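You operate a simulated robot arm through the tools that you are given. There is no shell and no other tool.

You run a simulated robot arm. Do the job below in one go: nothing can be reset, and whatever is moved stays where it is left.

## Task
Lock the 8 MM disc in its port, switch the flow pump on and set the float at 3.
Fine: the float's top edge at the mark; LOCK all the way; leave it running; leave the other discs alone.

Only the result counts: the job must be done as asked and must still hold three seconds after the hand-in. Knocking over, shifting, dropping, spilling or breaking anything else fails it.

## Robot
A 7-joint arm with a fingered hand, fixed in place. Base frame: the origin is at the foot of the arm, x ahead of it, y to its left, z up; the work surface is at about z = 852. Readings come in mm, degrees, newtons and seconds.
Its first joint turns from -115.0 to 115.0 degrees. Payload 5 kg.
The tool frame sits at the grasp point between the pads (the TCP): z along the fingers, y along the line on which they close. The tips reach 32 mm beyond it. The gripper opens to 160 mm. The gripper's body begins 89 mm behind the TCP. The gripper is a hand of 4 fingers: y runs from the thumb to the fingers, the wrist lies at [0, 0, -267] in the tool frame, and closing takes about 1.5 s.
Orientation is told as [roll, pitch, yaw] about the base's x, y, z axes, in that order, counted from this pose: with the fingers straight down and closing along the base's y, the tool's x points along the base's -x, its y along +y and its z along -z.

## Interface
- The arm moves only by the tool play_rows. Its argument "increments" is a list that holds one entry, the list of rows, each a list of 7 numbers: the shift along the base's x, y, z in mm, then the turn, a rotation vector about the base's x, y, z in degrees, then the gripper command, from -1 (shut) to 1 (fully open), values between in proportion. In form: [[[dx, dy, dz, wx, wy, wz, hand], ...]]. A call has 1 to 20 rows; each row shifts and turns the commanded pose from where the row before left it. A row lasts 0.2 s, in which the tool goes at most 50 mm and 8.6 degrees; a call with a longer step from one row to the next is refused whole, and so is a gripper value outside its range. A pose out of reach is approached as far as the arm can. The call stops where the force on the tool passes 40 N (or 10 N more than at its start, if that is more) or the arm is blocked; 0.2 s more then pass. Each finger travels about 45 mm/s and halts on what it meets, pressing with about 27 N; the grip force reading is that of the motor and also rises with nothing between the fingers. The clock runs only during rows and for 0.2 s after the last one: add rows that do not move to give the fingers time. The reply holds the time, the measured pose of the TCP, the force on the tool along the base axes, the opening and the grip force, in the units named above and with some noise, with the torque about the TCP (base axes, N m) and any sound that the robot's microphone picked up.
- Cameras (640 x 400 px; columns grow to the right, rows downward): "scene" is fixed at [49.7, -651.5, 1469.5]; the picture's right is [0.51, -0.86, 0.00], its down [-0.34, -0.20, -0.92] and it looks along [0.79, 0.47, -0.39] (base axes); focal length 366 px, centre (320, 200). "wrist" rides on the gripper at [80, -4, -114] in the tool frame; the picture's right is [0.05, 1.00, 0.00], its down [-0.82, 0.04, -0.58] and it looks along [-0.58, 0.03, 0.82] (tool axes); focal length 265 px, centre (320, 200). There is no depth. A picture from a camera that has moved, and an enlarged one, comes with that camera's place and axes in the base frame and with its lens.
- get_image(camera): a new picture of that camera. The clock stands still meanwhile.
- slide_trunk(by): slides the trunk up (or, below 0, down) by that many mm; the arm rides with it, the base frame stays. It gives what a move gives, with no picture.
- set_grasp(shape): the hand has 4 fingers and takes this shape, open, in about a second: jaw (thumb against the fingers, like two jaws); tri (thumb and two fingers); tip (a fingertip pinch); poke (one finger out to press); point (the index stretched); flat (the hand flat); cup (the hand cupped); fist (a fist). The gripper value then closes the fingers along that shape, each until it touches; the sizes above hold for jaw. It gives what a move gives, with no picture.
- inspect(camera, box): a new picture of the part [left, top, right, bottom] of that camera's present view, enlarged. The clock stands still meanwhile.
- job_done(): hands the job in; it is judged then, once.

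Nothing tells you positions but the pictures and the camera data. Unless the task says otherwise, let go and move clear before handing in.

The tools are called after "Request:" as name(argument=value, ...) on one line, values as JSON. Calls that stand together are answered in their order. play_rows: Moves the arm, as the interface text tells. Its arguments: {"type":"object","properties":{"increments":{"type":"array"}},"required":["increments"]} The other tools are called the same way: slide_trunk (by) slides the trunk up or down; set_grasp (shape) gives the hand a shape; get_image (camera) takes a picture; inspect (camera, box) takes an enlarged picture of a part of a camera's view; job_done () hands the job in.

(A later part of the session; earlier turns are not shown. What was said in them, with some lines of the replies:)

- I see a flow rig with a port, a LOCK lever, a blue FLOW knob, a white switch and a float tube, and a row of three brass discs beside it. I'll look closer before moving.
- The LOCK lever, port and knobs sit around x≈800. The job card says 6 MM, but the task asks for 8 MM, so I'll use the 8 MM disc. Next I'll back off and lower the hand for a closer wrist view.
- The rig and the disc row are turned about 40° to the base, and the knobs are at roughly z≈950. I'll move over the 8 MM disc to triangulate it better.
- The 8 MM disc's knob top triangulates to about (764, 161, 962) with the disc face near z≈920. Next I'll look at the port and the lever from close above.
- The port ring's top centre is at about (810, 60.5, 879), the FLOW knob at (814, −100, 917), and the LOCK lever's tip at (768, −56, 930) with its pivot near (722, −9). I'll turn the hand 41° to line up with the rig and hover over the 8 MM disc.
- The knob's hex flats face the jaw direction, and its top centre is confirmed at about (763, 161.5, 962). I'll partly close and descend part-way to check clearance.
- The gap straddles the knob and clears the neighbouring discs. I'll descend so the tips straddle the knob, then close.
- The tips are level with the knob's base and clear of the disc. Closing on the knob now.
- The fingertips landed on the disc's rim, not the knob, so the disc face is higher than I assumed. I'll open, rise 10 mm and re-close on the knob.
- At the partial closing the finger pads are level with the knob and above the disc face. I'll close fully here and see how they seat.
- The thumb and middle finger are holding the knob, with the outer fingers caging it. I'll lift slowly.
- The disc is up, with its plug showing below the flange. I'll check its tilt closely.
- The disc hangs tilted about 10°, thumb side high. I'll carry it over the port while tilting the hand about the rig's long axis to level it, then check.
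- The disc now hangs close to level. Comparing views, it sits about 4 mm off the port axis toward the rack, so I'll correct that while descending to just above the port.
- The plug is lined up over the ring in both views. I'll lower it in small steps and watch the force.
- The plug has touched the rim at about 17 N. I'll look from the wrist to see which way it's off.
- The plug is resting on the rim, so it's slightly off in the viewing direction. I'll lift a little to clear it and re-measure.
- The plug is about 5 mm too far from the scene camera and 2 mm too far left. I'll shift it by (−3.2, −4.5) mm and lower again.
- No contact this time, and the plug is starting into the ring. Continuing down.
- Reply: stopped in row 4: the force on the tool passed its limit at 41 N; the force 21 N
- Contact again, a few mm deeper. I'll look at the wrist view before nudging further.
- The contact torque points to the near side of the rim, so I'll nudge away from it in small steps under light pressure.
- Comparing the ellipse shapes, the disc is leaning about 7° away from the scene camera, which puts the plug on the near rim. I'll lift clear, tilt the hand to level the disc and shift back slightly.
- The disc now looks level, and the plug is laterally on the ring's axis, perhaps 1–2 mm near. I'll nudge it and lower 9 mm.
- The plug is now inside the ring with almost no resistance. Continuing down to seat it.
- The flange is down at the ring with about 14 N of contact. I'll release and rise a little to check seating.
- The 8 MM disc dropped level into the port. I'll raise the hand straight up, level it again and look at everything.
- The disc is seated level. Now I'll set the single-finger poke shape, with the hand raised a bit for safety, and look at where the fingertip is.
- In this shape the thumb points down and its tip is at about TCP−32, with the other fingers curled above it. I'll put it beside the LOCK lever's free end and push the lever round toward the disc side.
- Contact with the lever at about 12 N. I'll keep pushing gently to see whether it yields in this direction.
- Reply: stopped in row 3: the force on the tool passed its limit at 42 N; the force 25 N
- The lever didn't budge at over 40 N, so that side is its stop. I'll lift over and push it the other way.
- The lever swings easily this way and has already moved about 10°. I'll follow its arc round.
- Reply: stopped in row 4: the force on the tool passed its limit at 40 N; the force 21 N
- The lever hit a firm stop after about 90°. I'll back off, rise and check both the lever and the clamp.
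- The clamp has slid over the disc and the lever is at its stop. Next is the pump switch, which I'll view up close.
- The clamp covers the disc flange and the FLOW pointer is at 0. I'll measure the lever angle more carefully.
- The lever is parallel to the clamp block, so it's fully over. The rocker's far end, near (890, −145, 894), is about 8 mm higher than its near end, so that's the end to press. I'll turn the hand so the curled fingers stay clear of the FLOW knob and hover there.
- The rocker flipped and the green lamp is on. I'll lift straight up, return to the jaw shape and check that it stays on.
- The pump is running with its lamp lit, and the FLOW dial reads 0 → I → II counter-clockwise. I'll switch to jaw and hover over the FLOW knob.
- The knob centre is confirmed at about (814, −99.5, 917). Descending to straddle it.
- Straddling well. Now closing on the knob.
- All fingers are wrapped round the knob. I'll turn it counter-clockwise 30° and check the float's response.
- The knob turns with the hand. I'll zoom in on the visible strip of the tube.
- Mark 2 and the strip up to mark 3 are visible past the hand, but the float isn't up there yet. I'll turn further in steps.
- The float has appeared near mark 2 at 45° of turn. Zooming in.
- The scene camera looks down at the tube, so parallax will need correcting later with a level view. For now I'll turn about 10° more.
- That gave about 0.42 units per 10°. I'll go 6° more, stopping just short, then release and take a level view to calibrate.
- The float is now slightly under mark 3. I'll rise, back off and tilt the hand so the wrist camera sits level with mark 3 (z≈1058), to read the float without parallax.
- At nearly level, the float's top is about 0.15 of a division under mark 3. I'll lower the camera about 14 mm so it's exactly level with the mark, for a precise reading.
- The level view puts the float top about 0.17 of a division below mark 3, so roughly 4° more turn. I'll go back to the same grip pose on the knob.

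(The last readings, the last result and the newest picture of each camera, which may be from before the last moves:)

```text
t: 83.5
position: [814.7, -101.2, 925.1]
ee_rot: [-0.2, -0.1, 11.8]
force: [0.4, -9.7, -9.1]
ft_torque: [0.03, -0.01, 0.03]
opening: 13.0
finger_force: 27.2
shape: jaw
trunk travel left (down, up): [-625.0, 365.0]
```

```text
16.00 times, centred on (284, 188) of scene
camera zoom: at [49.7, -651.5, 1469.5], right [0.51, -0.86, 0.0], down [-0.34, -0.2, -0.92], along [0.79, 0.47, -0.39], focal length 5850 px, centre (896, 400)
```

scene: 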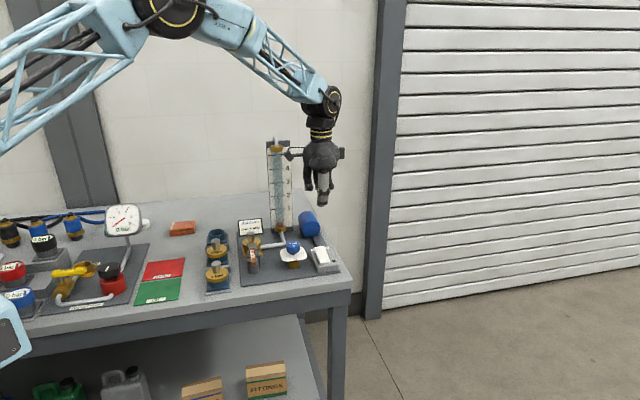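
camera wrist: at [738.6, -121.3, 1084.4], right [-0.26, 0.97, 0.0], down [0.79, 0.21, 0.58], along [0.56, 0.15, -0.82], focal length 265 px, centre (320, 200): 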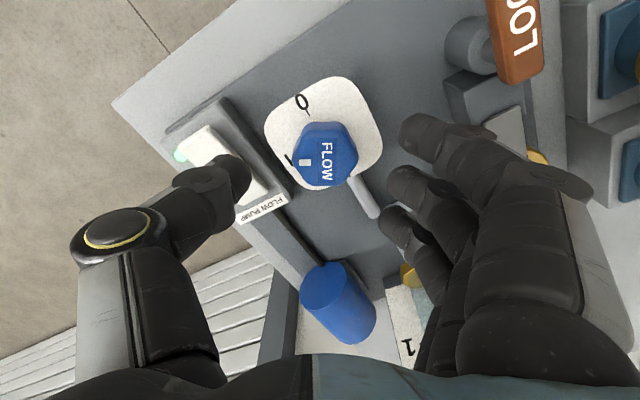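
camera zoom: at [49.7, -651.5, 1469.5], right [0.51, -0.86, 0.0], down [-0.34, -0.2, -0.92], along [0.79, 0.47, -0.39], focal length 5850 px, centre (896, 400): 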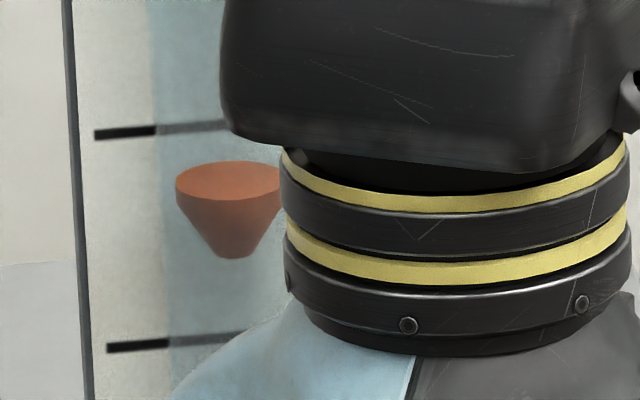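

Gripping nudged the knob about 1.5°, as it did before, and it relaxes on release. I'll turn +4.2°, wait, release and re-read.

Request:
play_rows(increments=[[[0, 0, 0, 0, 0, 2.1, -1], [0, 0, 0, 0, 0, 2.1, -1], [0, 0, 0, 0, 0, 0, -1], [0, 0, 0, 0, 0, 0, -1], [0, 0, 0, 0, 0, 0, -1], [0, 0, 0, 0, 0, 0, -1], [0, 0, 0, 0, 0, 0, -1], [0, 0, 0, 0, 0, 0, -1], [0, 0, 0, 0, 0, 0, -1], [0, 0, 0, 0, 0, 0, -1]]])

Request:
inspect(camera="scene", box=[264, 175, 304, 200])

Request:
play_rows(increments=[[[0, 0, 0, 0, 0, 0, -0.8], [0, 0, 0, 0, 0, 0, -0.6], [0, 0, 0, 0, 0, 0, -0.4], [0, 0, 0, 0, 0, 0, -0.2], [0, 0, 0, 0, 0, 0, -0.15], [0, 0, 0, 0, 0, 0, -0.15], [0, 0, 0, 0, 0, 0, -0.15], [0, 0, 0, 0, 0, 0, -0.15], [0, 0, 0, 0, 0, 0, -0.15]]])

Request:
inspect(camera="scene", box=[264, 175, 304, 200])

```text
t: 85.7
position: [814.9, -101.9, 926.2]
ee_rot: [-0.1, 0.0, 16.1]
force: [-0.5, -16.7, -8.5]
ft_torque: [-0.13, -0.04, 0.04]
opening: 13.5
finger_force: 26.6
shape: jaw
trunk travel left (down, up): [-625.0, 365.0]
```

```text
16.00 times, centred on (284, 188) of scene
camera zoom: at [49.7, -651.5, 1469.5], right [0.51, -0.86, 0.0], down [-0.34, -0.2, -0.92], along [0.79, 0.47, -0.39], focal length 5850 px, centre (896, 400)
```

zoom: 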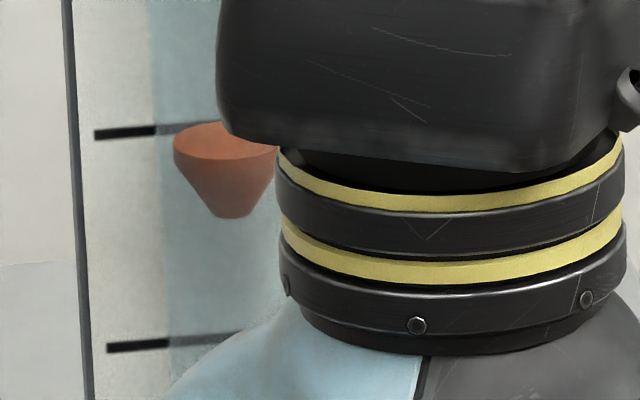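

```text
t: 87.7
position: [815.9, -100.5, 926.9]
ee_rot: [-0.2, 0.0, 16.2]
force: [0.6, -0.4, -0.2]
ft_torque: [0.01, 0.02, -0.02]
opening: 67.2
finger_force: 0.0
shape: jaw
trunk travel left (down, up): [-625.0, 365.0]
```

```text
16.00 times, centred on (284, 188) of scene
camera zoom: at [49.7, -651.5, 1469.5], right [0.51, -0.86, 0.0], down [-0.34, -0.2, -0.92], along [0.79, 0.47, -0.39], focal length 5850 px, centre (896, 400)
```

zoom: 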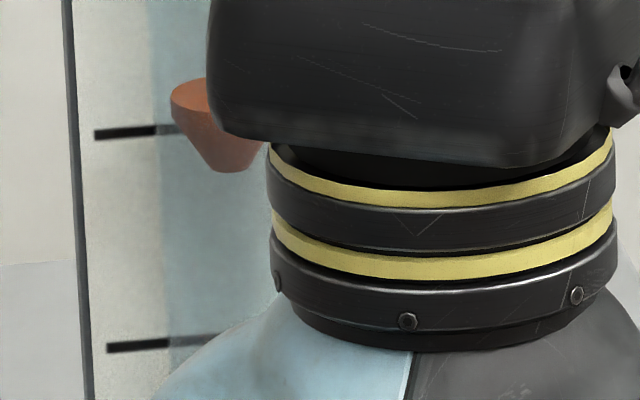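

On release the float rose instead. I'll let it settle and look again before correcting.

Request:
play_rows(increments=[[[0, 0, 0, 0, 0, 0, -0.15], [0, 0, 0, 0, 0, 0, -0.15], [0, 0, 0, 0, 0, 0, -0.15], [0, 0, 0, 0, 0, 0, -0.15], [0, 0, 0, 0, 0, 0, -0.15], [0, 0, 0, 0, 0, 0, -0.15], [0, 0, 0, 0, 0, 0, -0.15], [0, 0, 0, 0, 0, 0, -0.15], [0, 0, 0, 0, 0, 0, -0.15], [0, 0, 0, 0, 0, 0, -0.15]]])

Request:
inspect(camera="scene", box=[264, 175, 304, 200])

Request:
get_image(camera="wrist")

```text
t: 89.9
position: [816.5, -99.9, 926.5]
ee_rot: [-0.2, 0.0, 16.1]
force: [-0.9, 0.5, -0.2]
ft_torque: [-0.01, 0.03, 0.01]
opening: 67.2
finger_force: 0.0
shape: jaw
trunk travel left (down, up): [-625.0, 365.0]
```

```text
16.00 times, centred on (284, 188) of scene
camera zoom: at [49.7, -651.5, 1469.5], right [0.51, -0.86, 0.0], down [-0.34, -0.2, -0.92], along [0.79, 0.47, -0.39], focal length 5850 px, centre (896, 400)
```

zoom: 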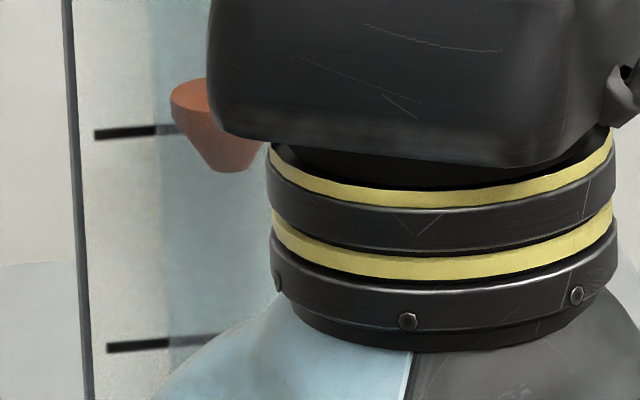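

```text
taken
camera wrist: at [739.4, -125.7, 1041.4], right [-0.33, 0.94, 0.0], down [0.77, 0.27, 0.58], along [0.55, 0.19, -0.82], focal length 265 px, centre (320, 200)
```

wrist: 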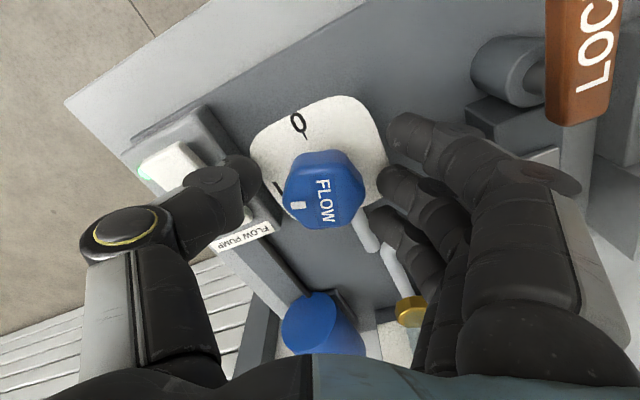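

It's steady but about 0.29 of a division too high. I'll regrip, null the side load, turn back and release more evenly.

Request:
play_rows(increments=[[[-1.5, -0.5, 0, 0, 0, 0, -0.4], [0, 0, 0, 0, 0, 0, -0.7], [0, 0, 0, 0, 0, 0, -1], [0, 0, 0, 0, 0, 0, -1], [0, 0, 0, 0, 0, 0, -1], [0, 0, 0, 0, 0, 0, -1], [0, 0, 0, 0, 0, 0, -1], [0, 0, 0, 0, 0, 0, -1], [0, 0, 0, 0, 0, 0, -1]]])

Request:
inspect(camera="scene", box=[264, 175, 304, 200])

Request:
get_image(camera="wrist")

```text
t: 91.9
position: [813.9, -102.2, 926.0]
ee_rot: [-0.2, 0.0, 16.0]
force: [4.4, -16.3, -6.0]
ft_torque: [-0.05, -0.02, -0.01]
opening: 12.6
finger_force: 27.1
shape: jaw
trunk travel left (down, up): [-625.0, 365.0]
```

```text
16.00 times, centred on (284, 188) of scene
camera zoom: at [49.7, -651.5, 1469.5], right [0.51, -0.86, 0.0], down [-0.34, -0.2, -0.92], along [0.79, 0.47, -0.39], focal length 5850 px, centre (896, 400)
```

zoom: 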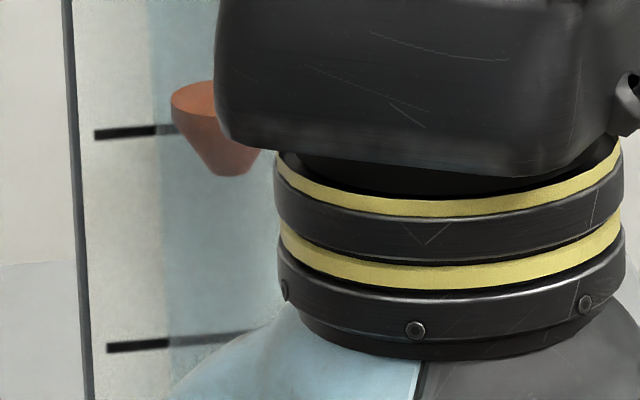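

```text
taken
camera wrist: at [738.1, -128.1, 1040.7], right [-0.33, 0.95, 0.0], down [0.77, 0.27, 0.58], along [0.55, 0.19, -0.82], focal length 265 px, centre (320, 200)
```

wrist: 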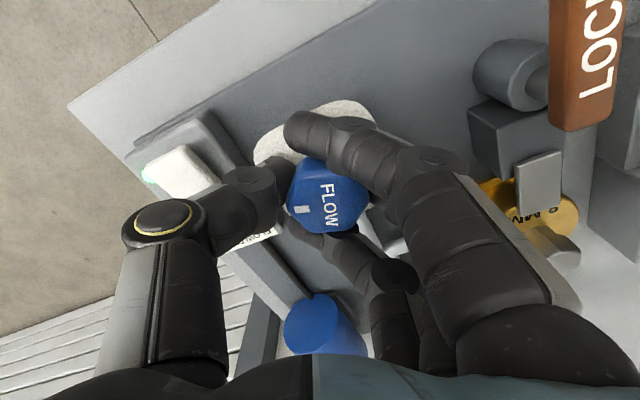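

Request:
play_rows(increments=[[[0.5, -1.5, 0, 0, 0, 0, -1], [0, -1.5, 0, 0, 0, 0, -1], [0, 0, 0, 0, 0, 0, -1], [0, 0, 0, 0, 0, 0, -1]]])

Request:
inspect(camera="scene", box=[264, 175, 304, 200])

```text
t: 92.9
position: [813.5, -103.5, 926.4]
ee_rot: [-0.2, 0.1, 16.1]
force: [-1.1, -6.2, -6.5]
ft_torque: [0.04, 0.07, -0.01]
opening: 12.4
finger_force: 27.3
shape: jaw
trunk travel left (down, up): [-625.0, 365.0]
```

```text
16.00 times, centred on (284, 188) of scene
camera zoom: at [49.7, -651.5, 1469.5], right [0.51, -0.86, 0.0], down [-0.34, -0.2, -0.92], along [0.79, 0.47, -0.39], focal length 5850 px, centre (896, 400)
```

zoom: 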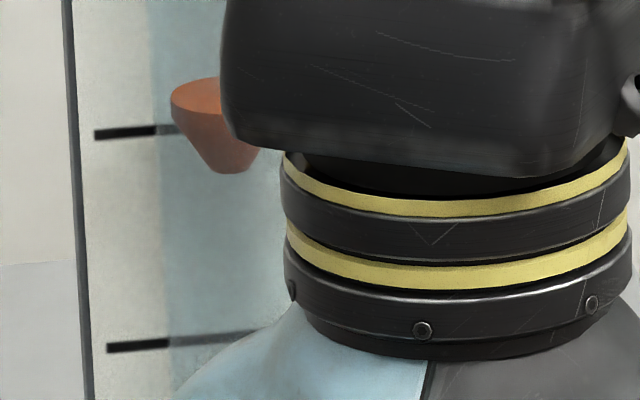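

Request:
play_rows(increments=[[[0, -1.7, 0, 0, 0, 0, -1], [0, 0, 0, 0, 0, -2.2, -1], [0, 0, 0, 0, 0, -2.2, -1], [0, 0, 0, 0, 0, -2.2, -1], [0, 0, 0, 0, 0, 0, -1], [0, 0, 0, 0, 0, 0, -1], [0, 0, 0, 0, 0, 0, -1], [0, 0, 0, 0, 0, 0, -1], [0, 0, 0, 0, 0, 0, -1], [0, 0, 0, 0, 0, 0, -1]]])

Request:
inspect(camera="scene", box=[264, 175, 304, 200])

```text
t: 95.1
position: [814.8, -104.8, 925.4]
ee_rot: [-0.2, 0.0, 9.5]
force: [-1.8, -1.2, -9.6]
ft_torque: [0.15, 0.04, 0.04]
opening: 11.5
finger_force: 26.3
shape: jaw
trunk travel left (down, up): [-625.0, 365.0]
```

```text
16.00 times, centred on (284, 188) of scene
camera zoom: at [49.7, -651.5, 1469.5], right [0.51, -0.86, 0.0], down [-0.34, -0.2, -0.92], along [0.79, 0.47, -0.39], focal length 5850 px, centre (896, 400)
```

zoom: 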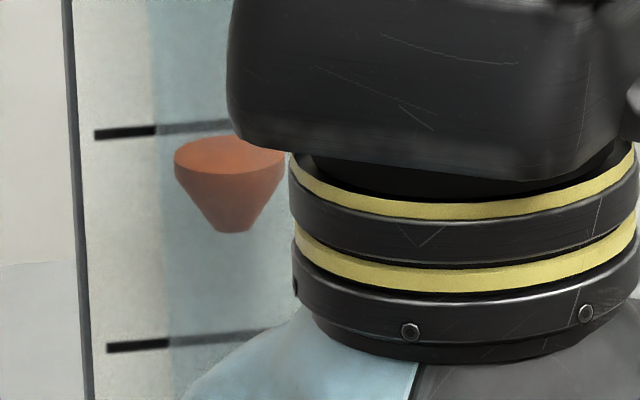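

The float is at the estimated target row and the side load is near zero. Releasing now.

Request:
play_rows(increments=[[[0, 0, 0, 0, 0, 0, -0.1], [0, 0, 0, 0, 0, 0, -0.1], [0, 0, 0, 0, 0, 0, -0.1], [0, 0, 0, 0, 0, 0, -0.1], [0, 0, 0, 0, 0, 0, -0.1], [0, 0, 0, 0, 0, 0, -0.1], [0, 0, 0, 0, 0, 0, -0.1], [0, 0, 0, 0, 0, 0, -0.1]]])

Request:
inspect(camera="scene", box=[264, 175, 304, 200])

```text
t: 96.9
position: [814.2, -105.5, 927.0]
ee_rot: [-0.2, -0.1, 9.5]
force: [0.5, 0.6, 0.1]
ft_torque: [0.0, -0.07, 0.0]
opening: 71.1
finger_force: 0.0
shape: jaw
trunk travel left (down, up): [-625.0, 365.0]
```

```text
16.00 times, centred on (284, 188) of scene
camera zoom: at [49.7, -651.5, 1469.5], right [0.51, -0.86, 0.0], down [-0.34, -0.2, -0.92], along [0.79, 0.47, -0.39], focal length 5850 px, centre (896, 400)
```

zoom: 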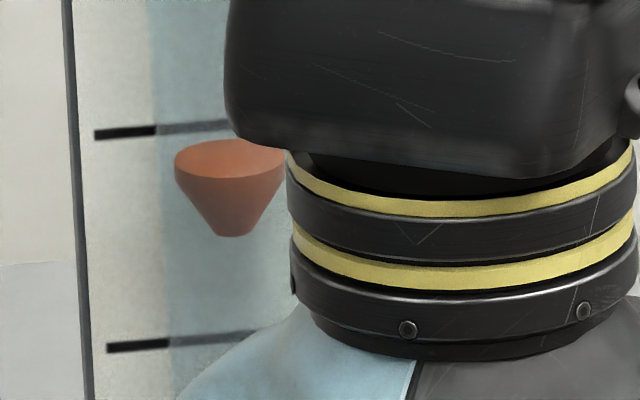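

It dropped only about 0.02 of a division on release. I'll raise and take the level view to verify.

Request:
play_rows(increments=[[[0, 0, 20, 0, 0, 0, -0.1], [0, 0, 40, 0, 0, 0, -0.1], [0, 0, 30, 0, 0, 0, -0.1], [-15, 28, 0, 0, 0, 0, 0], [-15, 28, 0, 0, 0, 0, 0], [-15, 29, 0, 0, 0, 0, 0], [-16, 29, 0, 1.32, -7.89, 0, 0], [0, 0, 0, 1.32, -7.89, 0, 0], [0, 0, 0, 1.32, -7.89, 0, 0], [0, 0, 0, 1.32, -7.89, 0, 0], [0, 0, -10, 1.32, -7.89, 0, 0], [0, 0, 0, 0, 0, 0, 0], [0, 0, 0, 0, 0, 0, 0]]])

Request:
get_image(camera="wrist")

Request:
inspect(camera="wrist", box=[280, 235, 360, 285])

Request:
inspect(camera="scene", box=[264, 175, 304, 200])

```text
t: 99.7
position: [752.9, 8.1, 1007.0]
ee_rot: [-0.4, -40.1, 9.4]
force: [-0.1, 0.5, 0.1]
ft_torque: [0.0, -0.02, 0.0]
opening: 79.2
finger_force: 0.1
shape: jaw
trunk travel left (down, up): [-625.0, 365.0]
```

```text
taken
camera wrist: at [620.9, -17.7, 1042.7], right [-0.2, 0.98, -0.04], down [0.24, 0.09, 0.97], along [0.95, 0.19, -0.25], focal length 265 px, centre (320, 200)
```

wrist: 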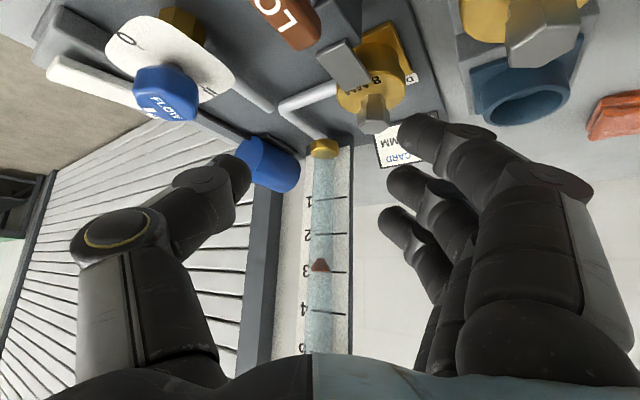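

```text
8.00 times, centred on (320, 260) of wrist
camera zoom: at [620.9, -17.7, 1042.7], right [-0.2, 0.98, -0.04], down [0.24, 0.09, 0.97], along [0.95, 0.19, -0.25], focal length 2123 px, centre (320, -280)
```

zoom: 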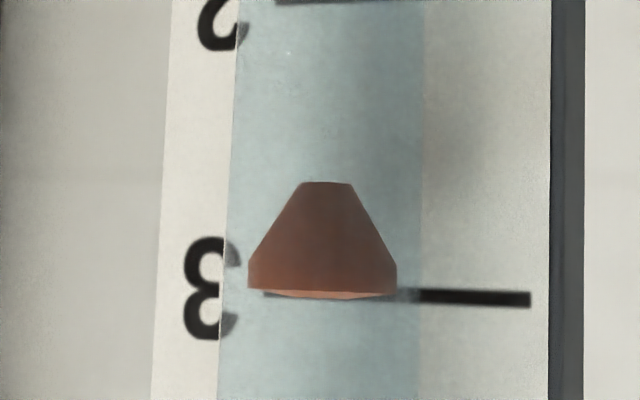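

```text
16.00 times, centred on (284, 188) of scene
camera zoom: at [49.7, -651.5, 1469.5], right [0.51, -0.86, 0.0], down [-0.34, -0.2, -0.92], along [0.79, 0.47, -0.39], focal length 5850 px, centre (896, 400)
```

zoom: 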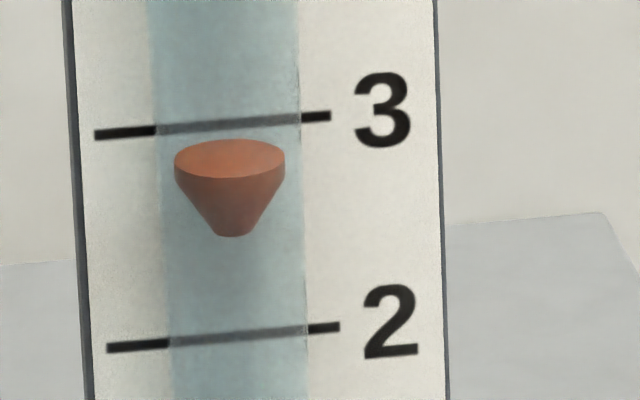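

Request:
inspect(camera="wrist", box=[308, 260, 336, 278])

Request:
inspect(camera="wrist", box=[280, 220, 400, 330])

```text
16.00 times, centred on (322, 269) of wrist
camera zoom: at [620.9, -17.7, 1042.7], right [-0.2, 0.98, -0.04], down [0.24, 0.09, 0.97], along [0.95, 0.19, -0.25], focal length 4246 px, centre (288, -904)
```

zoom: 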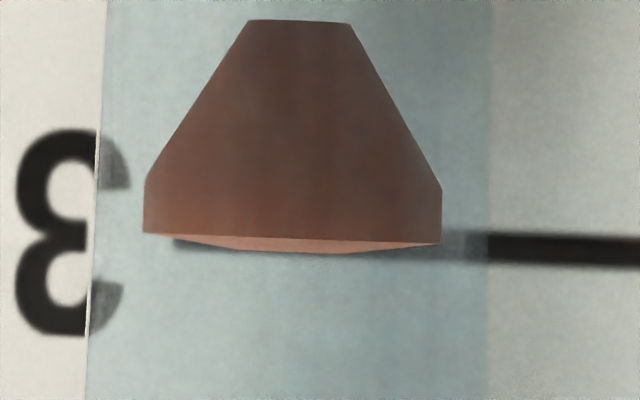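

```text
3.64 times, centred on (340, 275) of wrist
camera zoom: at [620.9, -17.7, 1042.7], right [-0.2, 0.98, -0.04], down [0.24, 0.09, 0.97], along [0.95, 0.19, -0.25], focal length 965 px, centre (247, -73)
```

zoom: 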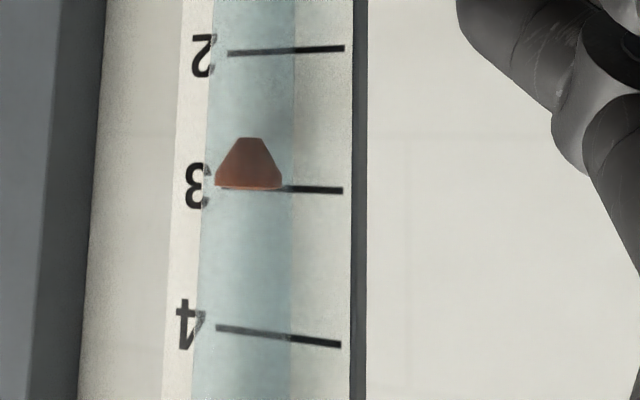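

The float's top edge now lines up with mark 3 to within about half a millimetre. I'll level the hand, move it well clear, and check everything once more.

Request:
play_rows(increments=[[[-20, 0, 30, 0, 0, 0, 0], [-20, 0, 30, -1.32, 7.89, 0, 0], [-20, 0, 30, -1.32, 7.89, 0, 0], [-20, 0, 30, -1.32, 7.89, 0, 0], [-20, 0, 10, -1.32, 7.89, 0, 0], [0, 0, 0, -1.32, 7.89, 0, 0], [0, 0, 0, 0, 0, 0, 0], [0, 0, 0, 0, 0, 0, 0], [0, 0, 0, 0, 0, 0, 0], [0, 0, 0, 0, 0, 0, 0], [0, 0, 0, 0, 0, 0, 0], [0, 0, 0, 0, 0, 0, 0], [0, 0, 0, 0, 0, 0, 0], [0, 0, 0, 0, 0, 0, 0]]])

Request:
get_image(camera="scene")

Request:
inspect(camera="scene", box=[190, 200, 350, 300])

Request:
inspect(camera="scene", box=[264, 175, 304, 200])

Request:
inspect(camera="scene", box=[240, 240, 280, 265])

Request:
get_image(camera="wrist")

```text
t: 102.7
position: [652.4, 8.2, 1135.8]
ee_rot: [-0.2, 0.0, 9.5]
force: [0.0, 0.2, -0.7]
ft_torque: [0.01, -0.05, 0.01]
opening: 79.7
finger_force: 0.2
shape: jaw
trunk travel left (down, up): [-625.0, 365.0]
```

```text
taken
```

scene: 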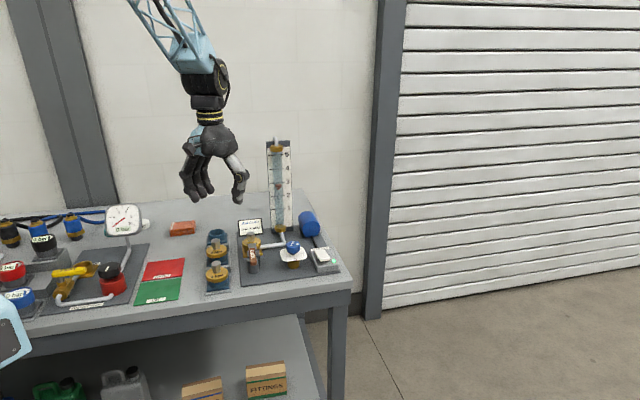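

```text
4.00 times, centred on (270, 250) of scene
camera zoom: at [49.7, -651.5, 1469.5], right [0.51, -0.86, 0.0], down [-0.34, -0.2, -0.92], along [0.79, 0.47, -0.39], focal length 1462 px, centre (520, 0)
```

zoom: 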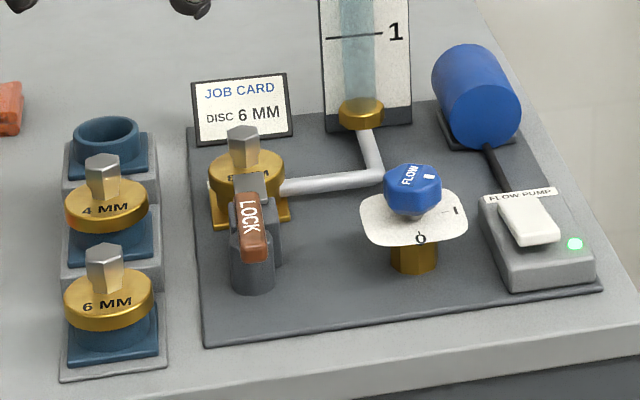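

```text
16.00 times, centred on (284, 188) of scene
camera zoom: at [49.7, -651.5, 1469.5], right [0.51, -0.86, 0.0], down [-0.34, -0.2, -0.92], along [0.79, 0.47, -0.39], focal length 5850 px, centre (896, 400)
```

zoom: 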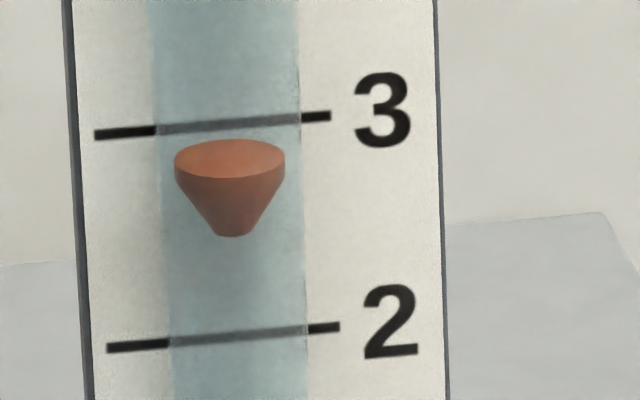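

```text
16.00 times, centred on (260, 252) of scene
camera zoom: at [49.7, -651.5, 1469.5], right [0.51, -0.86, 0.0], down [-0.34, -0.2, -0.92], along [0.79, 0.47, -0.39], focal length 5850 px, centre (1280, -640)
```

zoom: 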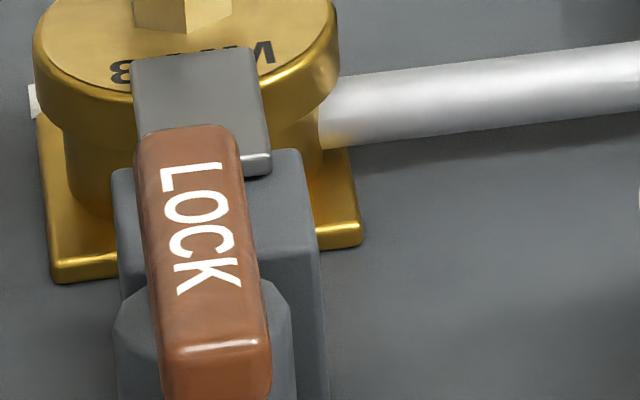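

```text
taken
camera wrist: at [573.9, -8.2, 1250.6], right [-0.22, 0.98, 0.0], down [0.8, 0.18, 0.58], along [0.56, 0.12, -0.82], focal length 265 px, centre (320, 200)
```

wrist: 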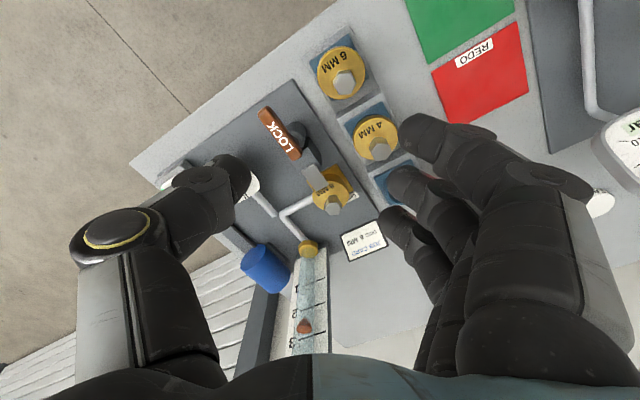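

Every check passes:
- **Disc:** the 8 MM disc is seated in its port with the clamp over it.
- **Lock:** the LOCK lever is hard over at its stop.
- **Pump:** the lamp is lit and the pump is running.
- **Float:** its top edge is steady at mark 3.
- **Other discs:** the 4 MM and 6 MM discs look untouched, and the hand is clear.

I'm handing in.

Request:
job_done()

```text
The job is handed in.
```

The 8 MM disc is locked in its port, the flow pump is running, and the float is set at 3. I've handed the job in, but the hand-in returned no pass or fail result.

- **Disc and lock:** The disc sits level in the port, and the clamp has slid over its flange. I pushed the LOCK lever through about 90° until it hit a firm stop.
- **Pump:** The switch is on and its green lamp is lit.
- **Float:** A level camera view put the float's top edge at mark 3, within about half a millimetre. It held there for the last few seconds before hand-in.
- **Everything else:** The 4 MM and 6 MM discs were not touched, and nothing was knocked or moved. The hand is open and clear of the rig.

The job card on the bench says "DISC 6 MM". I fitted the 8 MM disc because your instruction named it, so check the card if that wasn't intended.
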